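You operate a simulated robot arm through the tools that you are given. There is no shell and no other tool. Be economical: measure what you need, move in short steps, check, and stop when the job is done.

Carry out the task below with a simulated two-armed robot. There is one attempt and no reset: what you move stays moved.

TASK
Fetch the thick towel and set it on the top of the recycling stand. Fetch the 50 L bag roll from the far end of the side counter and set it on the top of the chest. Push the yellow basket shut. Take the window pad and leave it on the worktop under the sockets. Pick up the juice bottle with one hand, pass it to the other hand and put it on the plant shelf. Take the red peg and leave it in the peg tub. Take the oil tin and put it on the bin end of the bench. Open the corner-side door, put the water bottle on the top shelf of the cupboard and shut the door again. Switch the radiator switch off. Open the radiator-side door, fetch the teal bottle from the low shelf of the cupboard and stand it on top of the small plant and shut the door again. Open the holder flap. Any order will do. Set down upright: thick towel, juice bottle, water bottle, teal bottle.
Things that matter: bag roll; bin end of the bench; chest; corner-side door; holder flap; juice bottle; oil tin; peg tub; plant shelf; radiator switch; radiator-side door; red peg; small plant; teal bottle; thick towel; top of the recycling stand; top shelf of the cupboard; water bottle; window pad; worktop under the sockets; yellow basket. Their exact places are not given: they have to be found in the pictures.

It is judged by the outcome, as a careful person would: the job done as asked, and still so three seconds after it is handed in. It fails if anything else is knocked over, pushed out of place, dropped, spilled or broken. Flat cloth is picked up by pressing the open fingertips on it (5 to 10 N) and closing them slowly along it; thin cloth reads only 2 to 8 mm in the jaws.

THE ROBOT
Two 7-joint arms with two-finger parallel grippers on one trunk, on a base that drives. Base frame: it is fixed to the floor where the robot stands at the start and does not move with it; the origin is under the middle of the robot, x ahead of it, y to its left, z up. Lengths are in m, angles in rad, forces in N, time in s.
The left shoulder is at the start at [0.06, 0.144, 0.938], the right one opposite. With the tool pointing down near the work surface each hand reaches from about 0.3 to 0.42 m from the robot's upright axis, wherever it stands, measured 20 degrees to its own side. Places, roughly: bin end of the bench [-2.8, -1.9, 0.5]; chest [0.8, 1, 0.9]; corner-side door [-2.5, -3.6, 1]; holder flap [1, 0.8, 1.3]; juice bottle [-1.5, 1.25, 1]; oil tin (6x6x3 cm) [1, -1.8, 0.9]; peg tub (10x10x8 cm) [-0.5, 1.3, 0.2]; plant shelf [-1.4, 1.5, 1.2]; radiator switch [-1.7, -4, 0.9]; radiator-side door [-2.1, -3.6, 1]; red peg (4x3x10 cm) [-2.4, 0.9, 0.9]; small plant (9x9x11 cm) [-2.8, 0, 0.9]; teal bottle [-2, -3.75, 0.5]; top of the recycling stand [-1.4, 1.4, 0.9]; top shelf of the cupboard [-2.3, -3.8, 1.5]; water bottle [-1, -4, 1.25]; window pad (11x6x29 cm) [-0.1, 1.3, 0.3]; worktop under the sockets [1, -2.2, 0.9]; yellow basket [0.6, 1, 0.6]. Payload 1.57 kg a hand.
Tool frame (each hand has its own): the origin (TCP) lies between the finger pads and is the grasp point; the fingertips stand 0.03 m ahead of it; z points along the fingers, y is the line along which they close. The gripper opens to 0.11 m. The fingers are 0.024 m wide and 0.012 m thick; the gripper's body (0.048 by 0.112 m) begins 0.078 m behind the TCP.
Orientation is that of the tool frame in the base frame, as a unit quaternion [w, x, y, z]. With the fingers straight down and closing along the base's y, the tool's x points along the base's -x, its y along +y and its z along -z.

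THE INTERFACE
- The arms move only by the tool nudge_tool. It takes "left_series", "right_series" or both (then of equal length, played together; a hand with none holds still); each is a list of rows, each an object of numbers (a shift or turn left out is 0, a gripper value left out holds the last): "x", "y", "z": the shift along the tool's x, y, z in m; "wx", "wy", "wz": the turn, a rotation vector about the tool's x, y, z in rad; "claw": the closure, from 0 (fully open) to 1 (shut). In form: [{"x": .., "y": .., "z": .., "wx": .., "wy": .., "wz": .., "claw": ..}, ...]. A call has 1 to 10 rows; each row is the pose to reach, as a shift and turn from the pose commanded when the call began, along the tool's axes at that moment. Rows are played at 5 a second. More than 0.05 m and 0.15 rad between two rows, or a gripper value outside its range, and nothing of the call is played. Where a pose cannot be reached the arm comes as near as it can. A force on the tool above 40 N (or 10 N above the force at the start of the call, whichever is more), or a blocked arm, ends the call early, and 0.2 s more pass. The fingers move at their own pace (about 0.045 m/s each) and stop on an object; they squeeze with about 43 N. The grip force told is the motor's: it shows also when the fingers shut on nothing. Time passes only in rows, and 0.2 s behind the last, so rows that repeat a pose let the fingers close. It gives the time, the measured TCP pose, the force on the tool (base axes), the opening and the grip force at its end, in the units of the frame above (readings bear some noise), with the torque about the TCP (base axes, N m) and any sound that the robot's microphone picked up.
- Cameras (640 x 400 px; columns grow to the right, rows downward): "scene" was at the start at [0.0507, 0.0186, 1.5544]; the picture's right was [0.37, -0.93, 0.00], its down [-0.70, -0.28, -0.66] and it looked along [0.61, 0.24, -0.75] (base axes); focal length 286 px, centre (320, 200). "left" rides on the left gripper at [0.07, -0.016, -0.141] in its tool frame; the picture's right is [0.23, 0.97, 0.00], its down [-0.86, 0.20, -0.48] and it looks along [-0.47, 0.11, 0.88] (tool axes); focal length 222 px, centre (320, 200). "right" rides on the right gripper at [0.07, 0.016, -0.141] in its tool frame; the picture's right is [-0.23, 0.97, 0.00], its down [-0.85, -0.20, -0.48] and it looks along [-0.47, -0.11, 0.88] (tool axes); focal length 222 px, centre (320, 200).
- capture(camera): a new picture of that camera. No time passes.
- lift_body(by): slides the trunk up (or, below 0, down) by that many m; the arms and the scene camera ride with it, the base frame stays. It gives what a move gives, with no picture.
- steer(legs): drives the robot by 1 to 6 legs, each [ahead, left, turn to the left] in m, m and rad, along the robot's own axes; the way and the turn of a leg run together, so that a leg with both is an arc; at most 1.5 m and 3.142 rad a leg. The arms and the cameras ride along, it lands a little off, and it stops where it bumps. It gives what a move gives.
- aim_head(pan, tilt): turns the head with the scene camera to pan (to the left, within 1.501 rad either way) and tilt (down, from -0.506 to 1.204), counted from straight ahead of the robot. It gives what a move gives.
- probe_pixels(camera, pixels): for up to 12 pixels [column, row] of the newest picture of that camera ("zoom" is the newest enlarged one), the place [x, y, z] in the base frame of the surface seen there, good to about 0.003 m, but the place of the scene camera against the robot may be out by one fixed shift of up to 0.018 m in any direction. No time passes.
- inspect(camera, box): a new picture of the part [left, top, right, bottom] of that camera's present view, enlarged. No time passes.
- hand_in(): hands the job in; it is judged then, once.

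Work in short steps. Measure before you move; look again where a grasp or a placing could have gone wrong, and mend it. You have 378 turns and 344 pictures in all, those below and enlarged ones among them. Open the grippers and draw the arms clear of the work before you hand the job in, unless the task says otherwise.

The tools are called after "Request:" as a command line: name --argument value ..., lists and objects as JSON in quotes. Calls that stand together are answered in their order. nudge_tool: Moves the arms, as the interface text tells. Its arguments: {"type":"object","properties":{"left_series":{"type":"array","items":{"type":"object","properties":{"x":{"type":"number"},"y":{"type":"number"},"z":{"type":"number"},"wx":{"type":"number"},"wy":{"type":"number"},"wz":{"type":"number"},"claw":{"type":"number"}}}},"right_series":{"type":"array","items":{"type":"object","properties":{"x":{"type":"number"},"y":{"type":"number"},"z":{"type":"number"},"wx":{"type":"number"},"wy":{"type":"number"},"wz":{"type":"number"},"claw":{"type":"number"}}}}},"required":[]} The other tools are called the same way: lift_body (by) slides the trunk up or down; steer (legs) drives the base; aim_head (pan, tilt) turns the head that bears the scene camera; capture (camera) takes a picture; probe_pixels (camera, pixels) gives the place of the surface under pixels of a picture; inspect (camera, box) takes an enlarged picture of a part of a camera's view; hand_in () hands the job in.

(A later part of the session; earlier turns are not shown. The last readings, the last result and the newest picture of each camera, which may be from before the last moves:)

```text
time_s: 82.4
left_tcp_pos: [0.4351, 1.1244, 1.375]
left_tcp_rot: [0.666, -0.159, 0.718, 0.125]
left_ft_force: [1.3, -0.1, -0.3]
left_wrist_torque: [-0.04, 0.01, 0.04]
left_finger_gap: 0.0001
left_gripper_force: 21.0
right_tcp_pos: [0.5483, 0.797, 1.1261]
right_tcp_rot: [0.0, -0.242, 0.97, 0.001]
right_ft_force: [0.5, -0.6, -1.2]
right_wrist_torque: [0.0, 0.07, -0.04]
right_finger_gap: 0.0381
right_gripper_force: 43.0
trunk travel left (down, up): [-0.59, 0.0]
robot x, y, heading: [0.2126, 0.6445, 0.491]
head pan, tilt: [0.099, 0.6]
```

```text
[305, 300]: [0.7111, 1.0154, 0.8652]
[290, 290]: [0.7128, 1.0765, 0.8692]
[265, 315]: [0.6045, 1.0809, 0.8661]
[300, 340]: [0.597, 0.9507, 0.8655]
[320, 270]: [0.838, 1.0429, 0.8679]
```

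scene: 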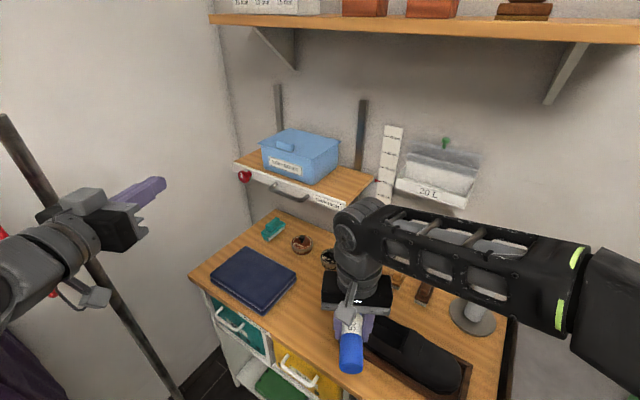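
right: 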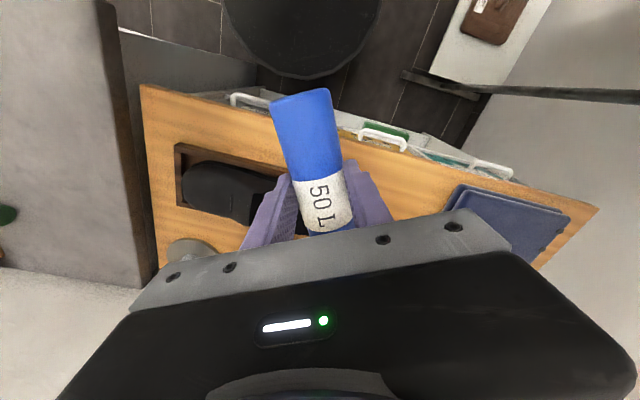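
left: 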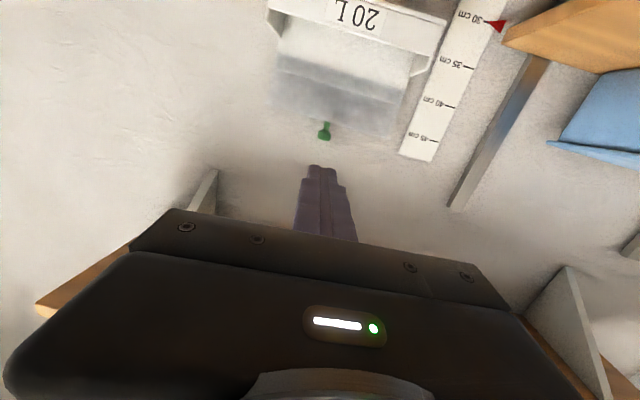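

Target (0.69, 0.98). I move over and lower to just above the surface.

Request:
nudge_tool --right_series '[{"x": -0.04, "y": 0.018}, {"x": -0.08, "y": 0.036}, {"x": -0.12, "y": 0.054}, {"x": -0.16, "y": 0.072}, {"x": -0.2, "y": 0.09}, {"x": -0.211, "y": 0.095, "z": 0.04}, {"x": -0.211, "y": 0.095, "z": 0.08}, {"x": -0.211, "y": 0.095, "z": 0.12}, {"x": -0.211, "y": 0.095, "z": 0.16}, {"x": -0.211, "y": 0.095, "z": 0.195}]'

Request:
capture --camera "right"

Request:
capture --camera "scene"

```text
time_s: 84.6
left_tcp_pos: [0.4337, 1.1241, 1.3758]
left_tcp_rot: [0.666, -0.16, 0.717, 0.126]
left_ft_force: [0.2, 0.3, 0.2]
left_wrist_torque: [0.01, 0.01, 0.02]
left_finger_gap: 0.0001
left_gripper_force: 21.2
right_tcp_pos: [0.6901, 0.9806, 0.9312]
right_tcp_rot: [0.0, -0.242, 0.97, 0.001]
right_ft_force: [-0.4, 0.2, -1.8]
right_wrist_torque: [-0.01, 0.02, 0.0]
right_finger_gap: 0.0381
right_gripper_force: 42.6
right hand out of reach, approached as far as the arm can: row 4, 5, 6
trunk travel left (down, up): [-0.59, 0.0]
robot x, y, heading: [0.2133, 0.6396, 0.487]
head pan, tilt: [0.099, 0.6]
```

```text
282 pictures are left
```

right: 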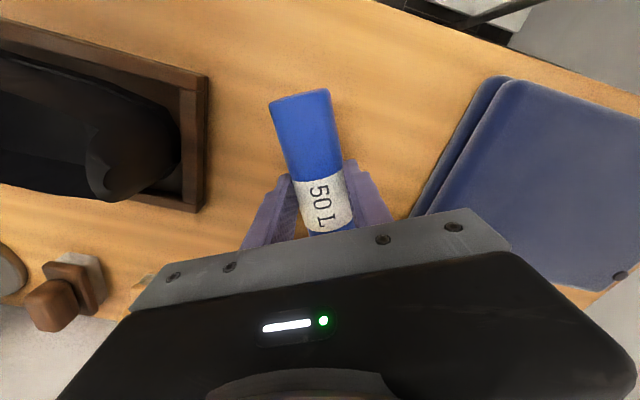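

```text
281 pictures are left
```

scene: 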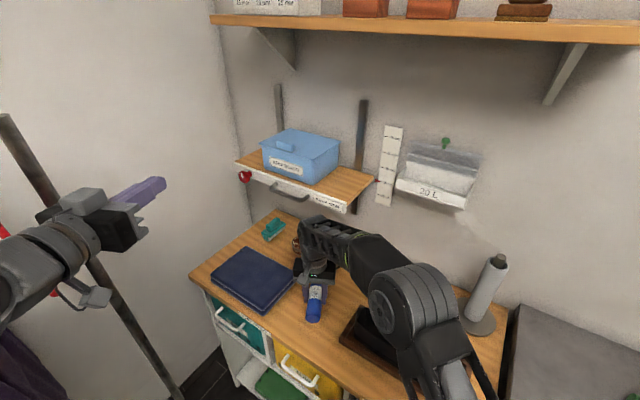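

Free on both sides. I lower the last 3 cm, open moderately, and rise.

Request:
nudge_tool --right_series '[{"z": 0.015}, {"z": 0.028}, {"z": 0.03}, {"z": 0.03, "claw": 0.5}, {"z": 0.03}, {"z": 0.03}, {"z": -0.01}, {"z": -0.05}, {"z": -0.09}]'

Request:
capture --camera "right"

```text
time_s: 86.6
left_tcp_pos: [0.4326, 1.1244, 1.3764]
left_tcp_rot: [0.666, -0.16, 0.718, 0.125]
left_ft_force: [-0.5, 0.2, -0.5]
left_wrist_torque: [-0.01, 0.03, 0.0]
left_finger_gap: 0.0001
left_gripper_force: 21.4
right_tcp_pos: [0.6881, 0.9799, 1.023]
right_tcp_rot: [0.0, -0.242, 0.97, 0.0]
right_ft_force: [0.6, 0.7, -0.1]
right_wrist_torque: [0.01, -0.02, -0.01]
right_finger_gap: 0.0548
right_gripper_force: 0.1
trunk travel left (down, up): [-0.59, 0.0]
robot x, y, heading: [0.2158, 0.6398, 0.488]
head pan, tilt: [0.099, 0.6]
```

```text
280 pictures are left
```

right: 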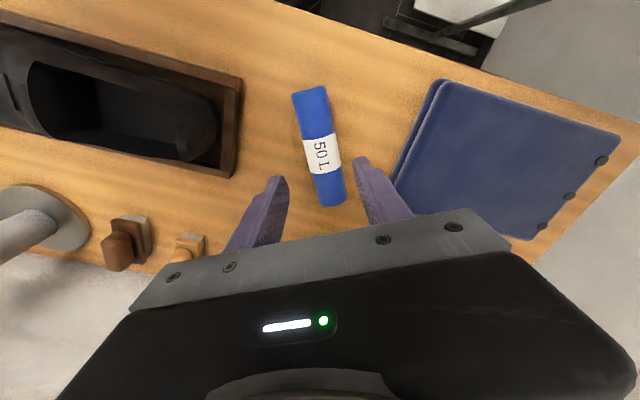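

The roll lies on the chest. I withdraw the hand and move in front of the grey counter to examine the towels.

Request:
nudge_tool --right_series '[{"z": -0.04}, {"z": -0.08}, {"z": -0.1, "x": 0.03}, {"z": -0.11, "x": 0.07}, {"z": -0.12, "x": 0.11}, {"z": -0.12, "x": 0.15}, {"z": -0.12, "x": 0.19}, {"z": -0.12, "x": 0.22}]'

Request:
steer --legs '[[-0.2, 0, 0], [0, 0, -0.49], [0, -0.45, 0]]'

Request:
aim_head --pan -0.35 --tilt 0.75

Request:
capture --camera "scene"

Request:
capture --camera "right"

```text
time_s: 88.4
left_tcp_pos: [0.4332, 1.1236, 1.3777]
left_tcp_rot: [0.666, -0.159, 0.718, 0.125]
left_ft_force: [-0.6, 0.6, 0.8]
left_wrist_torque: [0.02, -0.02, 0.0]
left_finger_gap: 0.0
left_gripper_force: 21.0
right_tcp_pos: [0.493, 0.8748, 1.1429]
right_tcp_rot: [0.001, -0.242, 0.97, 0.0]
right_ft_force: [0.2, -0.6, 0.1]
right_wrist_torque: [-0.02, 0.02, -0.01]
right_finger_gap: 0.0552
right_gripper_force: 0.1
right hand out of reach, approached as far as the arm can: row 2, 3, 4
trunk travel left (down, up): [-0.59, 0.0]
robot x, y, heading: [0.2134, 0.6438, 0.487]
head pan, tilt: [0.099, 0.6]
```

```text
time_s: 93.7
left_tcp_pos: [0.4555, 0.4171, 1.3768]
left_tcp_rot: [0.677, 0.019, 0.735, -0.04]
left_ft_force: [0.0, -0.2, 0.1]
left_wrist_torque: [0.03, 0.0, 0.03]
left_finger_gap: 0.0002
left_gripper_force: 21.3
right_tcp_pos: [0.3926, 0.1684, 1.1419]
right_tcp_rot: [-0.001, 0.0, 1.0, 0.001]
right_ft_force: [-0.8, 0.2, -0.4]
right_wrist_torque: [0.0, 0.01, 0.0]
right_finger_gap: 0.0548
right_gripper_force: 0.0
trunk travel left (down, up): [-0.59, 0.0]
robot x, y, heading: [0.0361, 0.0954, 0.002]
head pan, tilt: [0.099, 0.6]
```

```text
time_s: 94.6
left_tcp_pos: [0.4553, 0.4166, 1.3764]
left_tcp_rot: [0.677, 0.019, 0.735, -0.04]
left_ft_force: [0.5, 0.8, 0.1]
left_wrist_torque: [0.02, 0.04, -0.03]
left_finger_gap: 0.0002
left_gripper_force: 21.0
right_tcp_pos: [0.393, 0.1698, 1.1426]
right_tcp_rot: [0.0, 0.001, 1.0, 0.001]
right_ft_force: [-0.4, 0.4, 0.6]
right_wrist_torque: [-0.01, -0.01, 0.02]
right_finger_gap: 0.0552
right_gripper_force: 0.0
trunk travel left (down, up): [-0.59, 0.0]
robot x, y, heading: [0.0362, 0.096, 0.0]
head pan, tilt: [-0.351, 0.75]
```

```text
279 pictures are left
```

scene: 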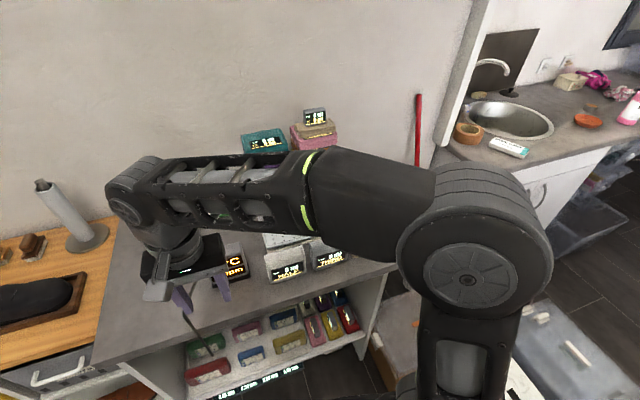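

```text
278 pictures are left
```

right: 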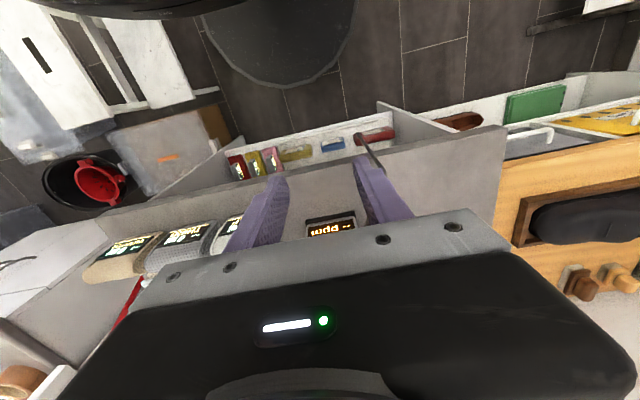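

I shift the right hand right and raise it to look at the front towels closely.

Request:
nudge_tool --right_series '[{"y": -0.045, "z": -0.01}, {"y": -0.09, "z": -0.01}, {"y": -0.135, "z": -0.01}, {"y": -0.18, "z": -0.01}, {"y": -0.22, "z": -0.01}, {"y": -0.26, "z": -0.01}]'

Request:
capture --camera "right"

Request:
inspect --camera "scene" --box '[160, 60, 440, 300]'

```text
time_s: 96.0
left_tcp_pos: [0.4543, 0.4161, 1.3774]
left_tcp_rot: [0.677, 0.019, 0.735, -0.04]
left_ft_force: [0.1, -0.2, 0.2]
left_wrist_torque: [0.04, -0.04, 0.01]
left_finger_gap: 0.0
left_gripper_force: 20.7
right_tcp_pos: [0.3913, -0.091, 1.1511]
right_tcp_rot: [0.001, -0.001, 1.0, 0.0]
right_ft_force: [-0.7, -0.3, -0.4]
right_wrist_torque: [0.02, -0.01, 0.02]
right_finger_gap: 0.055
right_gripper_force: 0.1
trunk travel left (down, up): [-0.59, 0.0]
robot x, y, heading: [0.0375, 0.0952, 0.0]
head pan, tilt: [-0.351, 0.75]
```

```text
277 pictures are left
```

right: 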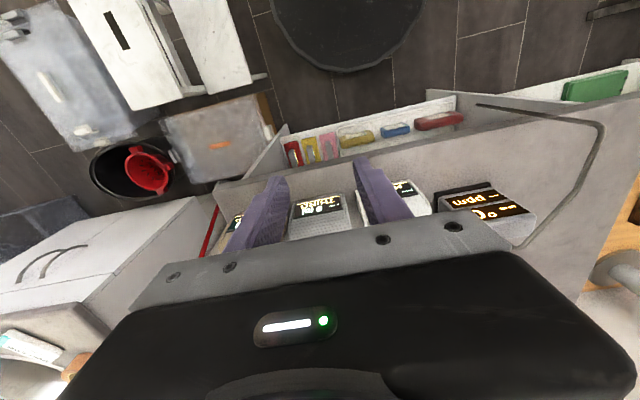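

```text
1.67 times, centred on (300, 180) of scene
```

zoom: 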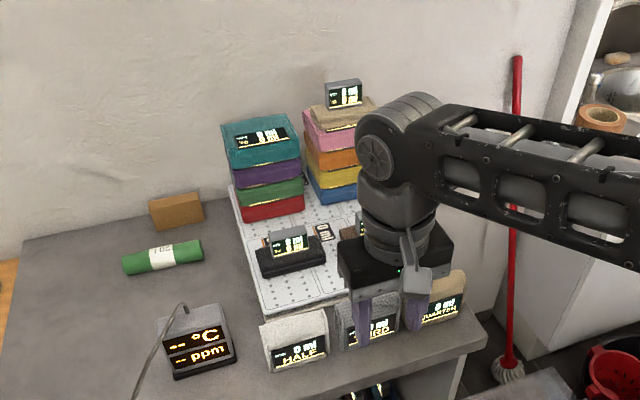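

I probe the three front towels' top depth and size.

Request:
inspect --camera "scene" --box '[260, 215, 370, 295]'

Request:
inspect --camera "right" --box '[200, 150, 460, 260]'

```text
5.00 times, centred on (315, 255) of scene
```

zoom: 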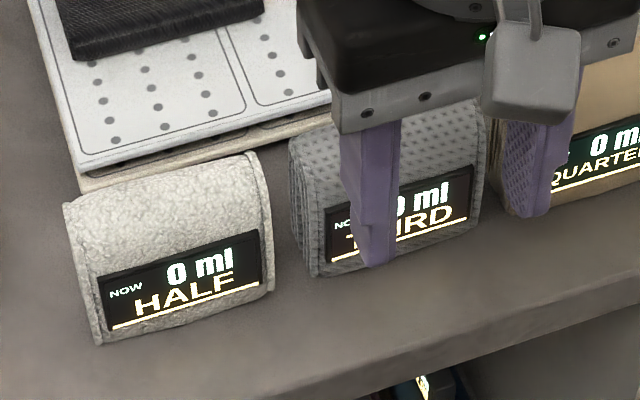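

```text
2.46 times, centred on (330, 205) of right
```

zoom: 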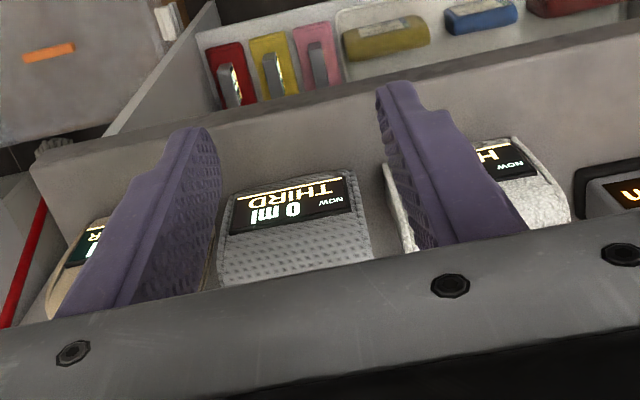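

White terry folded once is the thick one (waffle and thin cloths beside it). I move the hand aside to measure it.

Request:
nudge_tool --right_series '[{"y": -0.045}, {"y": -0.09}, {"y": -0.13, "x": 0.03}, {"y": -0.17, "x": 0.06}]'

Request:
inspect --camera "scene" --box '[220, 190, 380, 290]'

Request:
probe_pixels --camera "zoom" --pixels '[[260, 240], [255, 215], [190, 290], [320, 260], [255, 290], [275, 335], [330, 300], [180, 250], [325, 235], [175, 210], [290, 205], [345, 240]]'

```text
time_s: 97.0
left_tcp_pos: [0.4541, 0.4171, 1.3773]
left_tcp_rot: [0.677, 0.018, 0.735, -0.039]
left_ft_force: [0.0, 0.7, 0.3]
left_wrist_torque: [0.01, 0.01, 0.02]
left_finger_gap: 0.0001
left_gripper_force: 21.7
right_tcp_pos: [0.3323, -0.2616, 1.1504]
right_tcp_rot: [0.002, 0.0, 1.0, 0.001]
right_ft_force: [-0.3, 0.4, 0.7]
right_wrist_torque: [0.01, -0.01, 0.02]
right_finger_gap: 0.0548
right_gripper_force: 0.0
trunk travel left (down, up): [-0.59, 0.0]
robot x, y, heading: [0.0362, 0.0947, 0.001]
head pan, tilt: [-0.351, 0.75]
```

```text
4.00 times, centred on (300, 240) of scene
```

zoom: 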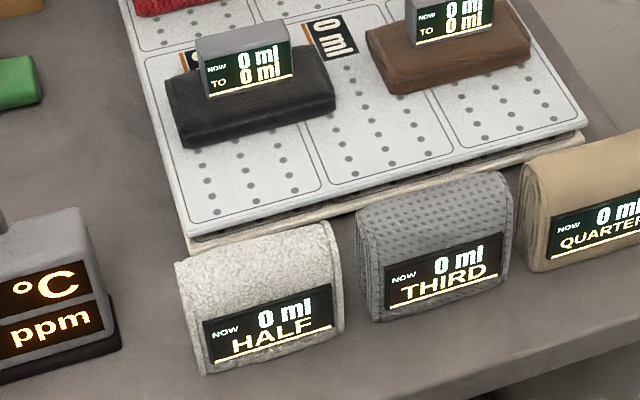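

```text
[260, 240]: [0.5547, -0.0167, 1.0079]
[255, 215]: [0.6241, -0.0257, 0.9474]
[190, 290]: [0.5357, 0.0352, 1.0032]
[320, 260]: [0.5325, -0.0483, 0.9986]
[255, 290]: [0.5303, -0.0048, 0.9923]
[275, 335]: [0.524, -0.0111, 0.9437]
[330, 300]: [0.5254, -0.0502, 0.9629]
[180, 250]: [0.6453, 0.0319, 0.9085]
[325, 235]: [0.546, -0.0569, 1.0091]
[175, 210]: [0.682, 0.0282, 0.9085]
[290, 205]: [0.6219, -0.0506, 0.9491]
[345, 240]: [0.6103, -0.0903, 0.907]
```

Towel ≈ 0.055 deep, 0.095 wide, top z≈1.0. I bring the right hand above it with the wrist turned to close along x.

Request:
nudge_tool --right_series '[{"wz": -0.15, "x": -0.01, "y": 0.027}, {"wz": -0.3, "x": -0.03, "y": 0.054}, {"wz": -0.45, "x": -0.05, "y": 0.08}, {"wz": -0.6, "x": -0.075, "y": 0.107}, {"wz": -0.75, "x": -0.1, "y": 0.134}, {"wz": -0.9, "x": -0.122, "y": 0.16}, {"wz": -1.05, "x": -0.144, "y": 0.187}, {"wz": -1.2, "x": -0.166, "y": 0.214}, {"wz": -1.35, "x": -0.188, "y": 0.24}, {"wz": -1.49, "x": -0.209, "y": 0.267}]'

Request:
capture --camera "right"

```text
time_s: 99.2
left_tcp_pos: [0.4555, 0.4197, 1.3756]
left_tcp_rot: [0.676, 0.019, 0.735, -0.041]
left_ft_force: [0.3, 0.5, 0.5]
left_wrist_torque: [0.0, -0.05, -0.02]
left_finger_gap: 0.0001
left_gripper_force: 21.3
right_tcp_pos: [0.5456, 0.0099, 1.1517]
right_tcp_rot: [0.0, -0.678, 0.735, 0.001]
right_ft_force: [-0.9, 1.1, -0.2]
right_wrist_torque: [-0.01, 0.03, 0.03]
right_finger_gap: 0.0551
right_gripper_force: 0.1
trunk travel left (down, up): [-0.59, 0.0]
robot x, y, heading: [0.0353, 0.0934, 0.001]
head pan, tilt: [-0.351, 0.75]
```

```text
272 pictures are left
```

right: 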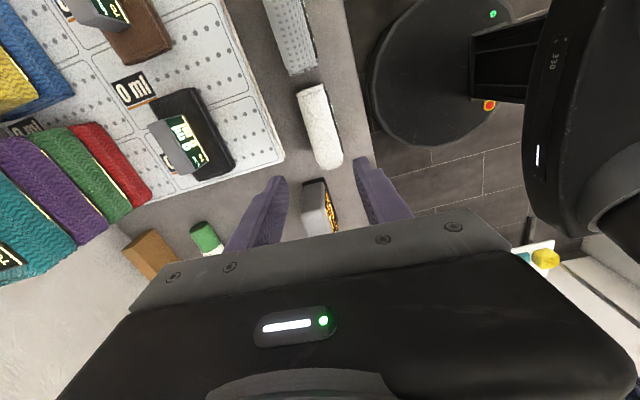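

I probe the towel's top and sides from this view.

Request:
probe_pixels --camera "right" --pixels '[[312, 92], [321, 130], [329, 163], [307, 130], [336, 130], [290, 175], [285, 150], [350, 130]]'

```text
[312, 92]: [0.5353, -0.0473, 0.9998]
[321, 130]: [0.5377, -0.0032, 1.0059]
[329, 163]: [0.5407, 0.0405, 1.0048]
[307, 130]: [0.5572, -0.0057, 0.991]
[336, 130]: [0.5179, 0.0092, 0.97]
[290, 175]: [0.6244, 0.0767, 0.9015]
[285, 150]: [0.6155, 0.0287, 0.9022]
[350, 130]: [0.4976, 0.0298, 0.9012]
```

Towel centre (0.538, −0.003), about 45 mm deep. I descend straddling it and close.

Request:
nudge_tool --right_series '[{"x": 0.006, "y": 0.005, "z": 0.03, "claw": 0.3}, {"x": 0.011, "y": 0.0075, "z": 0.07}, {"x": 0.011, "y": 0.0075, "z": 0.11}, {"x": 0.011, "y": 0.0075, "z": 0.15}, {"x": 0.011, "y": 0.0075, "z": 0.187}, {"x": 0.011, "y": 0.0075, "z": 0.187, "claw": 1}, {"x": 0.011, "y": 0.0075, "z": 0.187}, {"x": 0.011, "y": 0.0075, "z": 0.187}, {"x": 0.011, "y": 0.0075, "z": 0.187}]'

Request:
nudge_tool --right_series '[{"z": -0.03}, {"z": -0.07}, {"z": -0.11}, {"z": -0.15}, {"z": -0.18}]'

Request:
capture --camera "right"

Request:
capture --camera "scene"

```text
time_s: 101.2
left_tcp_pos: [0.4553, 0.4174, 1.3757]
left_tcp_rot: [0.677, 0.019, 0.735, -0.04]
left_ft_force: [0.1, -0.3, 1.0]
left_wrist_torque: [0.0, 0.02, 0.0]
left_finger_gap: 0.0001
left_gripper_force: 21.3
right_tcp_pos: [0.5358, -0.0031, 0.9665]
right_tcp_rot: [0.0, -0.678, 0.735, 0.0]
right_ft_force: [0.0, -0.7, -0.5]
right_wrist_torque: [0.02, -0.01, -0.01]
right_finger_gap: 0.041
right_gripper_force: 30.3
trunk travel left (down, up): [-0.59, 0.0]
robot x, y, heading: [0.0402, 0.0933, -0.0]
head pan, tilt: [-0.351, 0.75]
```

```text
time_s: 102.4
left_tcp_pos: [0.4554, 0.4169, 1.3768]
left_tcp_rot: [0.677, 0.018, 0.735, -0.039]
left_ft_force: [-0.7, 0.2, 0.5]
left_wrist_torque: [0.03, 0.01, 0.0]
left_finger_gap: 0.0
left_gripper_force: 21.8
right_tcp_pos: [0.5331, -0.0041, 1.1454]
right_tcp_rot: [0.0, -0.678, 0.735, 0.0]
right_ft_force: [0.1, -0.1, -1.5]
right_wrist_torque: [-0.03, 0.0, 0.0]
right_finger_gap: 0.0397
right_gripper_force: 43.1
trunk travel left (down, up): [-0.59, 0.0]
robot x, y, heading: [0.0406, 0.0954, 0.004]
head pan, tilt: [-0.351, 0.75]
```

```text
271 pictures are left
```

right: 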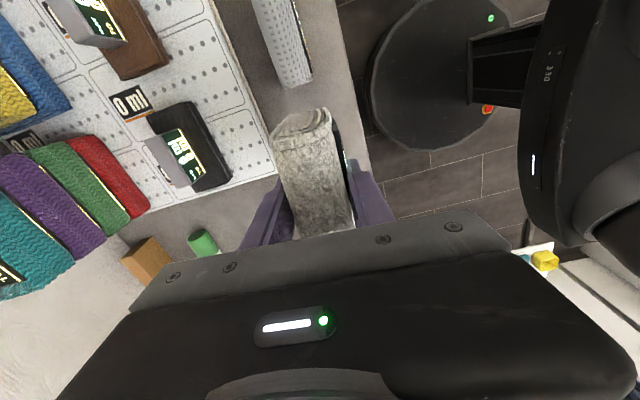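

```text
270 pictures are left
```

scene: 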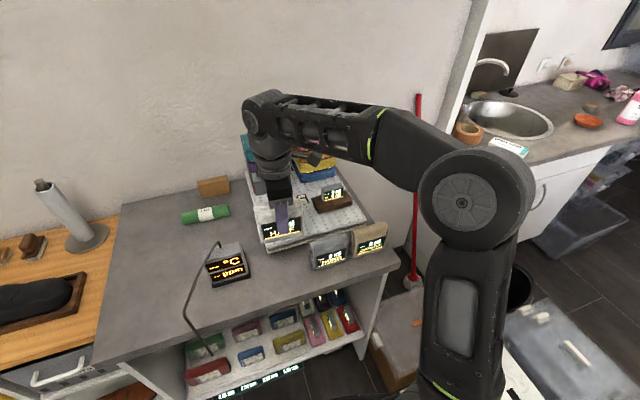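

Towel held firmly. I draw it back, then back off and turn toward the recycling stand, looking for floor obstacles.

Request:
nudge_tool --right_series '[{"y": 0.04, "wz": 0.15}, {"y": 0.08, "wz": 0.3}, {"y": 0.11, "wz": 0.45}, {"y": 0.14, "wz": 0.6}, {"y": 0.16, "wz": 0.75, "x": 0.01}, {"y": 0.17, "wz": 0.9, "x": 0.02}, {"y": 0.17, "wz": 1.05, "x": 0.03}, {"y": 0.17, "wz": 1.2, "x": 0.04}, {"y": 0.17, "wz": 1.35, "x": 0.06}, {"y": 0.17, "wz": 1.49, "x": 0.08}]'

Request:
steer --legs '[[-0.2, 0, 0], [0, 0, 1.57]]'

Request:
aim_head --pan 1.2 --tilt 0.75

Request:
capture --camera "scene"

Request:
aim_head --pan 0.6 --tilt 0.5

Request:
capture --camera "scene"

```text
time_s: 104.6
left_tcp_pos: [0.4554, 0.4158, 1.3759]
left_tcp_rot: [0.677, 0.019, 0.735, -0.04]
left_ft_force: [0.2, 0.4, 0.1]
left_wrist_torque: [0.0, -0.03, 0.02]
left_finger_gap: 0.0002
left_gripper_force: 21.8
right_tcp_pos: [0.3558, -0.0696, 1.1431]
right_tcp_rot: [0.0, 0.001, 1.0, 0.001]
right_ft_force: [0.1, 0.1, -1.8]
right_wrist_torque: [-0.01, 0.0, -0.03]
right_finger_gap: 0.0395
right_gripper_force: 43.1
trunk travel left (down, up): [-0.59, 0.0]
robot x, y, heading: [0.0381, 0.0935, 0.004]
head pan, tilt: [-0.351, 0.75]
```

```text
time_s: 110.0
left_tcp_pos: [-0.4837, 0.5162, 1.3765]
left_tcp_rot: [0.509, -0.503, 0.536, 0.448]
left_ft_force: [0.0, -0.5, -0.3]
left_wrist_torque: [0.01, -0.01, 0.01]
left_finger_gap: 0.0002
left_gripper_force: 21.6
right_tcp_pos: [0.0032, 0.4132, 1.1452]
right_tcp_rot: [-0.001, -0.703, 0.711, 0.0]
right_ft_force: [0.2, -0.9, -2.2]
right_wrist_torque: [0.01, 0.0, -0.01]
right_finger_gap: 0.0397
right_gripper_force: 42.9
trunk travel left (down, up): [-0.59, 0.0]
robot x, y, heading: [-0.1649, 0.0964, 1.563]
head pan, tilt: [-0.351, 0.75]
```

```text
time_s: 111.7
left_tcp_pos: [-0.4829, 0.5172, 1.3755]
left_tcp_rot: [0.509, -0.504, 0.535, 0.449]
left_ft_force: [0.3, -1.5, 0.7]
left_wrist_torque: [0.01, -0.01, 0.01]
left_finger_gap: 0.0
left_gripper_force: 21.2
right_tcp_pos: [0.0033, 0.4137, 1.1443]
right_tcp_rot: [-0.001, -0.703, 0.711, 0.0]
right_ft_force: [-0.5, 0.5, -1.4]
right_wrist_torque: [0.0, -0.01, -0.01]
right_finger_gap: 0.0395
right_gripper_force: 42.9
trunk travel left (down, up): [-0.59, 0.0]
robot x, y, heading: [-0.1635, 0.0972, 1.562]
head pan, tilt: [1.201, 0.75]
```

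```text
269 pictures are left
```

scene: 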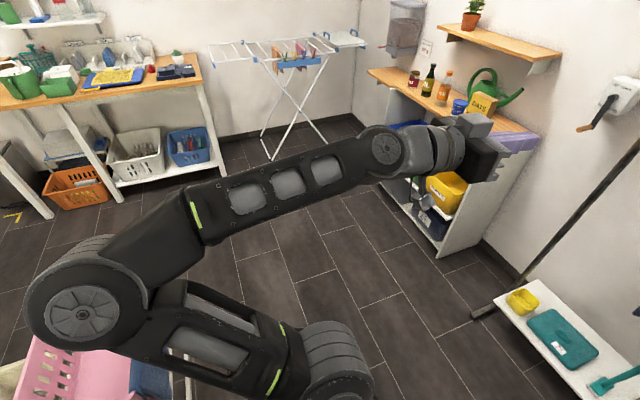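

```text
time_s: 112.7
left_tcp_pos: [-0.4829, 0.5178, 1.3759]
left_tcp_rot: [0.509, -0.503, 0.536, 0.447]
left_ft_force: [-0.3, 0.6, -0.2]
left_wrist_torque: [0.03, 0.05, -0.02]
left_finger_gap: 0.0002
left_gripper_force: 20.8
right_tcp_pos: [0.0032, 0.4126, 1.1458]
right_tcp_rot: [0.0, -0.703, 0.711, 0.001]
right_ft_force: [-0.8, 0.4, -2.5]
right_wrist_torque: [0.0, 0.0, -0.02]
right_finger_gap: 0.0393
right_gripper_force: 43.5
trunk travel left (down, up): [-0.59, 0.0]
robot x, y, heading: [-0.1656, 0.0973, 1.563]
head pan, tilt: [0.6, 0.499]
```

```text
268 pictures are left
```

scene: 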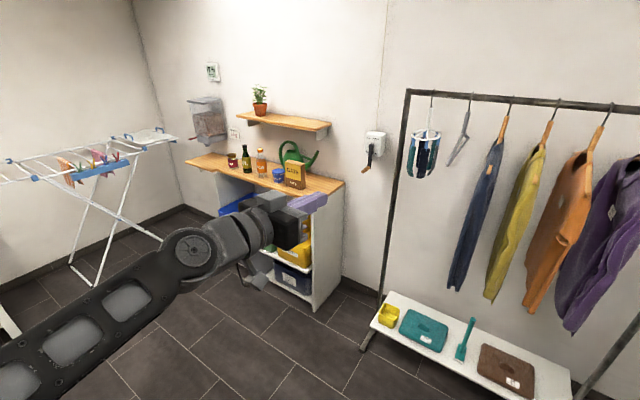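

I probe the recycling stand top, items and plant shelf.

Request:
inspect --camera "scene" --box '[170, 80, 350, 200]'

Request:
probe_pixels --camera "zoom" --pixels '[[325, 285], [320, 325], [385, 320], [270, 285], [560, 360], [250, 320], [330, 355], [320, 130], [440, 150], [560, 180], [80, 285], [440, 345]]'

Request:
aim_head --pan 1.5 --tilt 0.95

Request:
capture --camera "scene"

Request:
probe_pixels --camera "scene" --pixels '[[100, 250], [150, 300], [200, 330], [60, 300]]'

```text
3.33 times, centred on (260, 140) of scene
```

zoom: 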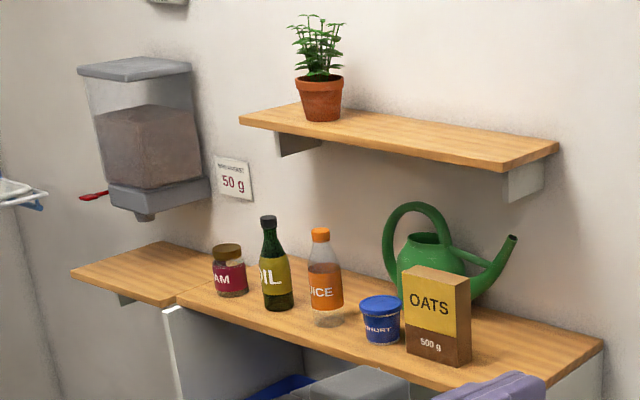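

```text
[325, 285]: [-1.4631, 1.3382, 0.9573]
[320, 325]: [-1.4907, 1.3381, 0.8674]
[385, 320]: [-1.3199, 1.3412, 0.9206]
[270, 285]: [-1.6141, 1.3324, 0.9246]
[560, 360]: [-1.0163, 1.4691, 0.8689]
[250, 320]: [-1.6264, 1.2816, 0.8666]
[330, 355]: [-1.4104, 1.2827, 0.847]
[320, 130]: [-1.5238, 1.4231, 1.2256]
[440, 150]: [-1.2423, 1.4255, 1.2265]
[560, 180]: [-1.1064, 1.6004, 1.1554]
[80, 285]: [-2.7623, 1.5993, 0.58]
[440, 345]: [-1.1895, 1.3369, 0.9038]
```

```text
time_s: 113.8
left_tcp_pos: [-0.4821, 0.518, 1.3759]
left_tcp_rot: [0.51, -0.502, 0.535, 0.449]
left_ft_force: [0.6, -0.4, 0.1]
left_wrist_torque: [0.05, 0.0, 0.01]
left_finger_gap: 0.0
left_gripper_force: 21.4
right_tcp_pos: [0.0038, 0.4145, 1.1461]
right_tcp_rot: [-0.001, -0.704, 0.71, 0.001]
right_ft_force: [-0.6, 0.5, -1.6]
right_wrist_torque: [0.01, 0.01, 0.02]
right_finger_gap: 0.0393
right_gripper_force: 43.1
trunk travel left (down, up): [-0.59, 0.0]
robot x, y, heading: [-0.1654, 0.0952, 1.557]
head pan, tilt: [1.499, 0.949]
```

```text
266 pictures are left
```

scene: 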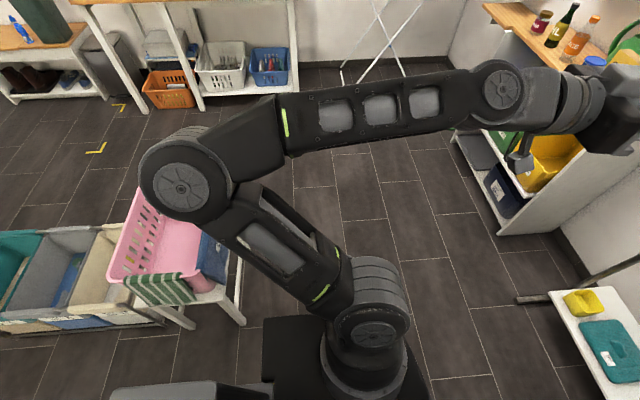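

```text
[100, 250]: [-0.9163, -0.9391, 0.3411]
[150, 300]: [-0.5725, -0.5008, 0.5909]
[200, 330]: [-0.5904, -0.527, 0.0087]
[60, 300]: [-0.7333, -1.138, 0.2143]
```

Floor path at y≥0.3 is clear. I drive ahead 0.35 m, then sideways to the stand.

Request:
steer --legs '[[0.35, 0, 0], [0, 1.0, 0], [0.25, 0, 0]]'

Request:
aim_head --pan -0.1 --tilt 0.55

Request:
capture --camera "scene"

Request:
capture --camera "right"

```text
time_s: 122.4
left_tcp_pos: [-1.4926, 1.1273, 1.3755]
left_tcp_rot: [0.51, -0.503, 0.537, 0.447]
left_ft_force: [-0.3, 0.1, -0.8]
left_wrist_torque: [0.02, -0.04, -0.03]
left_finger_gap: 0.0
left_gripper_force: 21.5
right_tcp_pos: [-1.0067, 1.0213, 1.1446]
right_tcp_rot: [-0.001, -0.702, 0.712, 0.001]
right_ft_force: [0.0, 0.3, -1.6]
right_wrist_torque: [-0.02, -0.01, 0.0]
right_finger_gap: 0.0396
right_gripper_force: 42.8
trunk travel left (down, up): [-0.59, 0.0]
robot x, y, heading: [-1.1759, 0.7006, 1.559]
head pan, tilt: [1.499, 0.949]
```

```text
time_s: 124.1
left_tcp_pos: [-1.4915, 1.1246, 1.3765]
left_tcp_rot: [0.51, -0.503, 0.536, 0.447]
left_ft_force: [-0.2, -0.5, 0.8]
left_wrist_torque: [-0.02, 0.04, 0.0]
left_finger_gap: 0.0
left_gripper_force: 21.6
right_tcp_pos: [-1.0085, 1.0197, 1.1457]
right_tcp_rot: [-0.001, -0.702, 0.712, 0.001]
right_ft_force: [-0.6, -0.3, -1.1]
right_wrist_torque: [0.0, 0.03, 0.01]
right_finger_gap: 0.0396
right_gripper_force: 43.0
trunk travel left (down, up): [-0.59, 0.0]
robot x, y, heading: [-1.18, 0.7022, 1.558]
head pan, tilt: [-0.099, 0.55]
```

```text
265 pictures are left
```

scene: 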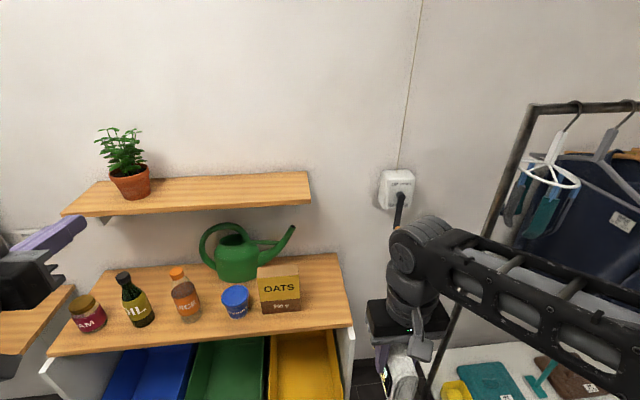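

```text
264 pictures are left
```

right: 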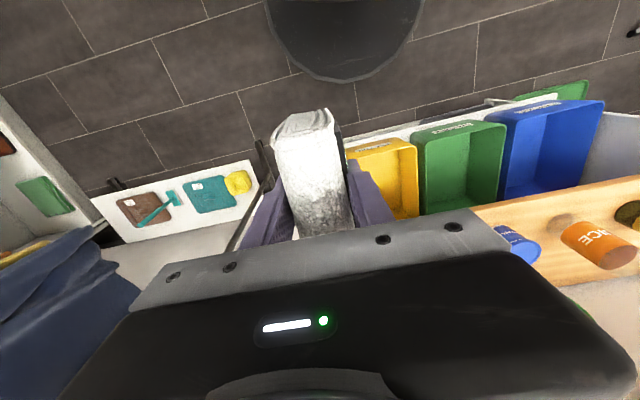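

Free spot on the stand right of the OATS box at about (325,290). I probe it and the rack post clearance.

Request:
probe_pixels --camera "scene" --pixels '[[325, 290], [299, 308], [347, 315], [335, 258], [310, 332], [262, 310], [185, 318], [178, 272], [480, 230], [460, 260], [560, 300], [540, 160]]'

```text
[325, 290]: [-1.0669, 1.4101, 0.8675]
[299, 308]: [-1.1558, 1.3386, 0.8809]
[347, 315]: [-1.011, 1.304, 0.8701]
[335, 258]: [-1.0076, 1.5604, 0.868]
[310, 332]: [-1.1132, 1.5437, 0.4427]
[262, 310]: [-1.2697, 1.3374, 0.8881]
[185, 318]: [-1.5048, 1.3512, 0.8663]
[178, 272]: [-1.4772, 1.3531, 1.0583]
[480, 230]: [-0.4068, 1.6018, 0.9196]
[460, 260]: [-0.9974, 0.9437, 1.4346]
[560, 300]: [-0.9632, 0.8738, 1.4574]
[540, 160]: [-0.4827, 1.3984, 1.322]
```

I retract the left hand (away from the plant), then drive forward 0.17 m.

Request:
nudge_tool --left_series '[{"z": -0.04}, {"z": -0.08}, {"z": -0.12}, {"z": -0.16, "y": -0.03}, {"z": -0.18, "y": -0.06}]'

Request:
steer --legs '[[0.17, -0.02, 0]]'

Request:
capture --camera "right"

```text
time_s: 125.3
left_tcp_pos: [-1.4695, 0.9574, 1.3903]
left_tcp_rot: [0.51, -0.502, 0.536, 0.447]
left_ft_force: [-0.3, -0.4, 0.5]
left_wrist_torque: [0.02, 0.01, -0.03]
left_finger_gap: 0.0
left_gripper_force: 21.1
left hand out of reach, approached as far as the arm can: row 5
right_tcp_pos: [-1.0076, 1.0217, 1.1446]
right_tcp_rot: [0.001, -0.702, 0.712, 0.0]
right_ft_force: [-0.7, 0.2, -1.1]
right_wrist_torque: [-0.01, -0.04, 0.01]
right_finger_gap: 0.0395
right_gripper_force: 43.1
trunk travel left (down, up): [-0.59, 0.0]
robot x, y, heading: [-1.1771, 0.7001, 1.556]
head pan, tilt: [-0.099, 0.55]
```

```text
time_s: 126.7
left_tcp_pos: [-1.4451, 1.1276, 1.3908]
left_tcp_rot: [0.51, -0.503, 0.537, 0.446]
left_ft_force: [0.5, 1.1, 0.1]
left_wrist_torque: [0.0, 0.0, -0.03]
left_finger_gap: 0.0
left_gripper_force: 21.4
right_tcp_pos: [-0.9854, 1.1906, 1.1453]
right_tcp_rot: [-0.001, -0.702, 0.712, 0.001]
right_ft_force: [0.1, 0.8, -2.0]
right_wrist_torque: [-0.03, -0.04, -0.01]
right_finger_gap: 0.0398
right_gripper_force: 42.9
trunk travel left (down, up): [-0.59, 0.0]
robot x, y, heading: [-1.1556, 0.8691, 1.559]
head pan, tilt: [-0.099, 0.55]
```

```text
263 pictures are left
```

right: 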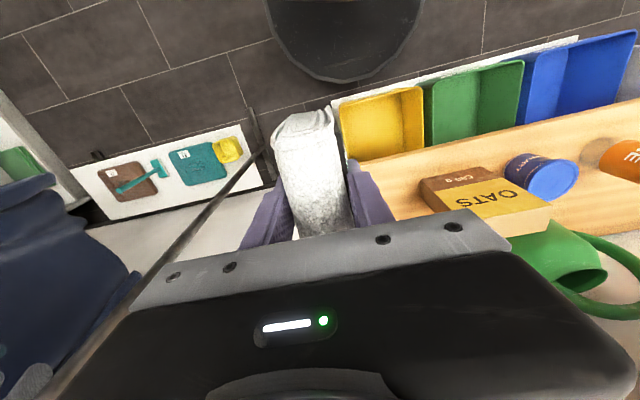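

I probe the wood and the OATS edge with the hand camera.

Request:
probe_pixels --camera "right" --pixels '[[400, 195], [372, 165], [425, 190], [440, 205], [365, 185], [350, 175]]'

```text
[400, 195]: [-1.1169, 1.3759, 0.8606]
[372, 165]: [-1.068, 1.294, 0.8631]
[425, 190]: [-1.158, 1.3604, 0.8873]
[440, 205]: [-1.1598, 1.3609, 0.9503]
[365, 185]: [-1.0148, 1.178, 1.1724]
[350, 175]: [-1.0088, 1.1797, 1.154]
```

Target (−1.08, 1.40). I move over, then lower to just touch.

Request:
nudge_tool --right_series '[{"x": -0.045, "y": 0.02}, {"x": -0.085, "y": 0.04}, {"x": -0.125, "y": 0.06}, {"x": -0.17, "y": 0.08}, {"x": -0.209, "y": 0.098}, {"x": -0.209, "y": 0.098, "z": 0.045}, {"x": -0.209, "y": 0.098, "z": 0.09}, {"x": -0.209, "y": 0.098, "z": 0.135}, {"x": -0.209, "y": 0.098, "z": 0.175}, {"x": -0.209, "y": 0.098, "z": 0.2}]'

Request:
capture --camera "right"

Request:
capture --camera "scene"

```text
time_s: 128.9
left_tcp_pos: [-1.4451, 1.1272, 1.3895]
left_tcp_rot: [0.51, -0.502, 0.537, 0.446]
left_ft_force: [0.6, 0.7, -0.1]
left_wrist_torque: [0.01, 0.01, -0.01]
left_finger_gap: 0.0
left_gripper_force: 20.9
right_tcp_pos: [-1.0805, 1.4015, 0.9457]
right_tcp_rot: [-0.001, -0.702, 0.712, 0.0]
right_ft_force: [0.7, 0.8, -1.1]
right_wrist_torque: [-0.01, 0.03, -0.02]
right_finger_gap: 0.0394
right_gripper_force: 43.2
trunk travel left (down, up): [-0.59, 0.0]
robot x, y, heading: [-1.1548, 0.871, 1.553]
head pan, tilt: [-0.099, 0.55]
```

```text
262 pictures are left
```

right: 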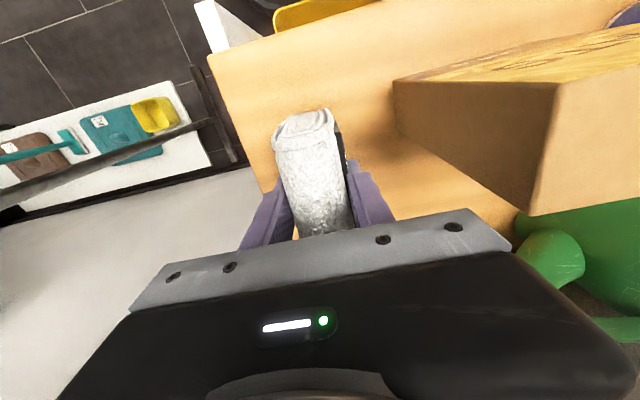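

```text
261 pictures are left
```

scene: 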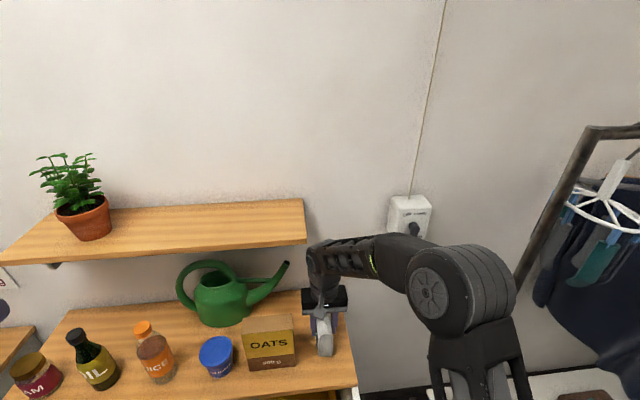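

Clear of OATS by several cm. I lower the last 2 cm, release and rise the same way.

Request:
nudge_tool --right_series '[{"z": 0.01}, {"z": 0.017}, {"z": 0.019}, {"z": 0.019, "claw": 0.45}, {"z": 0.019}, {"z": 0.019}, {"z": 0.019}]'

Request:
nudge_tool --right_series '[{"z": -0.04}, {"z": -0.08}, {"z": -0.12}, {"z": -0.16}, {"z": -0.2}, {"z": -0.22, "x": 0.04}, {"z": -0.22, "x": 0.09}, {"z": -0.22, "x": 0.14}, {"z": -0.22, "x": 0.18}]'

Request:
capture --camera "right"

Request:
capture --camera "scene"

```text
time_s: 130.5
left_tcp_pos: [-1.444, 1.1267, 1.3911]
left_tcp_rot: [0.51, -0.503, 0.536, 0.448]
left_ft_force: [-0.4, 0.1, 0.7]
left_wrist_torque: [-0.02, -0.02, -0.01]
left_finger_gap: 0.0
left_gripper_force: 21.0
right_tcp_pos: [-1.0804, 1.4007, 0.926]
right_tcp_rot: [0.001, -0.702, 0.712, 0.0]
right_ft_force: [0.4, 0.0, -0.2]
right_wrist_torque: [0.0, -0.02, 0.01]
right_finger_gap: 0.0607
right_gripper_force: 0.0
trunk travel left (down, up): [-0.59, 0.0]
robot x, y, heading: [-1.1516, 0.872, 1.555]
head pan, tilt: [-0.099, 0.55]
```

```text
time_s: 132.5
left_tcp_pos: [-1.4443, 1.1256, 1.3909]
left_tcp_rot: [0.51, -0.503, 0.537, 0.446]
left_ft_force: [0.3, -0.6, -0.3]
left_wrist_torque: [0.0, 0.01, -0.03]
left_finger_gap: 0.0
left_gripper_force: 21.0
right_tcp_pos: [-1.0827, 1.218, 1.146]
right_tcp_rot: [0.001, -0.702, 0.712, 0.001]
right_ft_force: [-0.1, -0.3, 0.5]
right_wrist_torque: [0.05, -0.01, 0.0]
right_finger_gap: 0.0607
right_gripper_force: 0.1
trunk travel left (down, up): [-0.59, 0.0]
robot x, y, heading: [-1.1466, 0.8715, 1.56]
head pan, tilt: [-0.099, 0.55]
```

```text
260 pictures are left
```

right: 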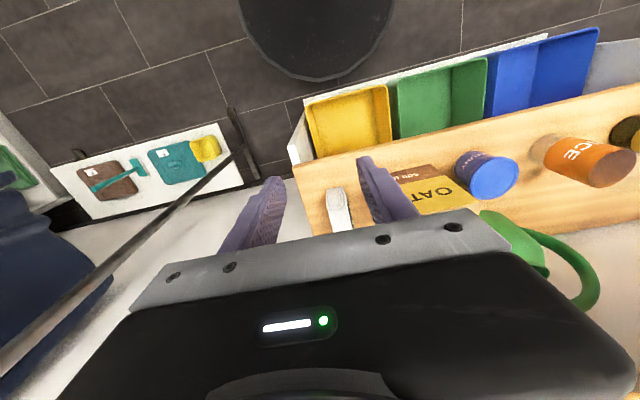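

```text
259 pictures are left
```

scene: 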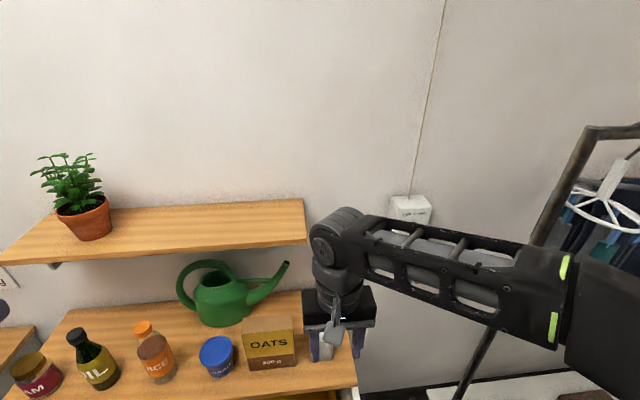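

The towel stands at the stand's right end. Next the juice: I back off, and bring the left hand down, forward-pointing, to bottle height.

Request:
steer --legs '[[-0.12, 0, 0]]'

Request:
nudge_tool --left_series '[{"x": 0.047, "claw": 0.2}, {"x": 0.095, "y": 0.006}, {"x": 0.142, "y": 0.012}, {"x": 0.19, "y": 0.018, "wx": -0.03, "wy": -0.02}, {"x": 0.237, "y": 0.024, "wx": -0.06, "wy": -0.04}, {"x": 0.284, "y": 0.03, "wx": -0.098, "wy": -0.083}, {"x": 0.33, "y": 0.036, "wx": -0.098, "wy": -0.083}, {"x": 0.377, "y": 0.042, "wx": -0.098, "wy": -0.083}, {"x": 0.424, "y": 0.05, "wx": -0.098, "wy": -0.083}, {"x": 0.465, "y": 0.056, "wx": -0.098, "wy": -0.083}]'

Request:
capture --camera "left"

Request:
capture --camera "scene"

```text
time_s: 133.8
left_tcp_pos: [-1.4462, 1.0041, 1.3906]
left_tcp_rot: [0.51, -0.503, 0.536, 0.448]
left_ft_force: [-0.3, -0.4, 0.5]
left_wrist_torque: [-0.02, 0.0, 0.03]
left_finger_gap: 0.0
left_gripper_force: 21.8
right_tcp_pos: [-1.0844, 1.0983, 1.1448]
right_tcp_rot: [0.0, -0.703, 0.711, 0.0]
right_ft_force: [-0.3, -0.5, -0.6]
right_wrist_torque: [0.05, 0.01, -0.01]
right_finger_gap: 0.0606
right_gripper_force: 0.1
trunk travel left (down, up): [-0.59, 0.0]
robot x, y, heading: [-1.1557, 0.7513, 1.56]
head pan, tilt: [-0.099, 0.55]
```

```text
time_s: 134.3
left_tcp_pos: [-1.3879, 0.9915, 1.3575]
left_tcp_rot: [0.623, -0.351, 0.594, 0.37]
left_ft_force: [0.2, 0.0, -0.7]
left_wrist_torque: [0.0, 0.01, -0.01]
left_finger_gap: 0.047
left_gripper_force: 0.1
left hand out of reach, approached as far as the arm can: row 2
right_tcp_pos: [-1.0862, 1.0987, 1.146]
right_tcp_rot: [0.001, -0.703, 0.711, 0.0]
right_ft_force: [0.5, 0.1, 0.1]
right_wrist_torque: [0.03, -0.03, 0.05]
right_finger_gap: 0.0604
right_gripper_force: 0.0
trunk travel left (down, up): [-0.59, 0.0]
robot x, y, heading: [-1.1549, 0.7491, 1.558]
head pan, tilt: [-0.099, 0.55]
stopped in row 2 (left hand): the arm was blocked; the commanded pose is now the measured one
```

```text
258 pictures are left
```

left: 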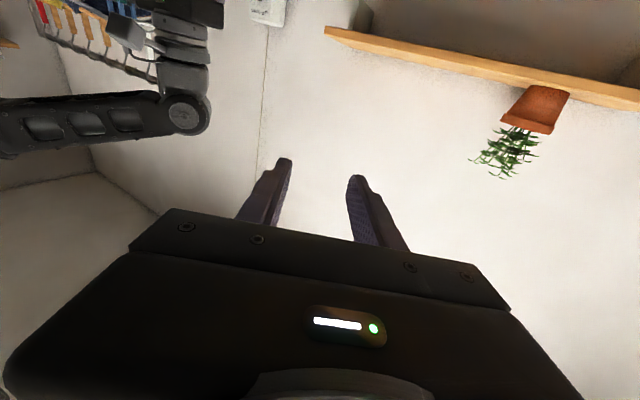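

```text
257 pictures are left
```

scene: 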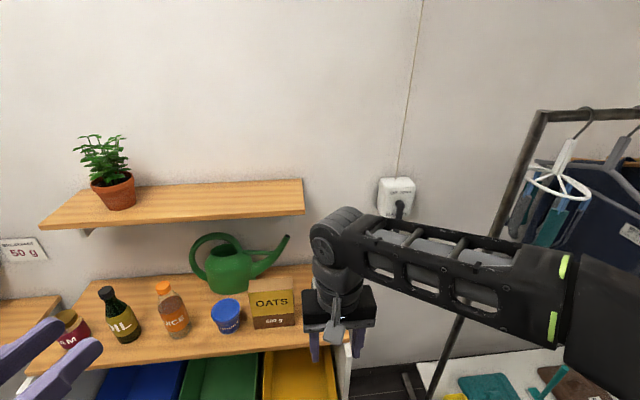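

The arm hit a joint limit and yawed. I move the hand forward and yaw it back gradually, then descend.

Request:
nudge_tool --left_series '[{"y": 0.02, "z": 0.02, "wx": -0.1}, {"y": 0.04, "z": 0.04, "wx": -0.2}, {"y": 0.07, "z": 0.055, "wx": -0.3}, {"y": 0.1, "z": 0.07, "wx": -0.4}, {"y": 0.12, "z": 0.08, "wx": -0.5}]'

Request:
capture --camera "left"

```text
time_s: 135.5
left_tcp_pos: [-1.4582, 1.1233, 1.3738]
left_tcp_rot: [0.513, -0.496, 0.484, 0.506]
left_ft_force: [0.4, 0.0, -0.1]
left_wrist_torque: [-0.01, -0.01, -0.04]
left_finger_gap: 0.0879
left_gripper_force: 0.0
left hand out of reach, approached as far as the arm can: row 1, 2, 3, 4, 5
right_tcp_pos: [-1.0848, 1.0997, 1.1459]
right_tcp_rot: [0.0, -0.702, 0.712, 0.0]
right_ft_force: [-0.4, -0.4, -1.7]
right_wrist_torque: [-0.01, -0.04, 0.0]
right_finger_gap: 0.0606
right_gripper_force: 0.1
trunk travel left (down, up): [-0.59, 0.0]
robot x, y, heading: [-1.1514, 0.7535, 1.554]
head pan, tilt: [-0.099, 0.55]
```

```text
256 pictures are left
```

left: 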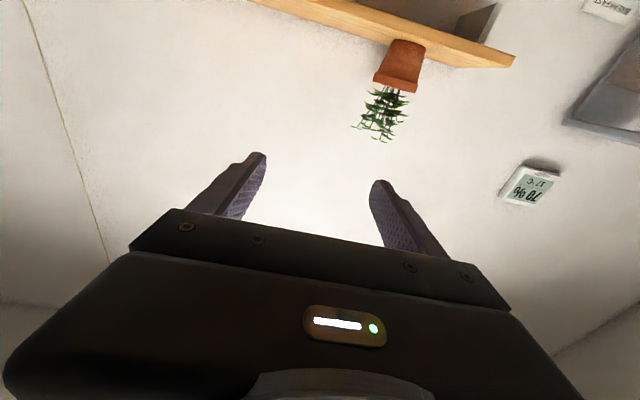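

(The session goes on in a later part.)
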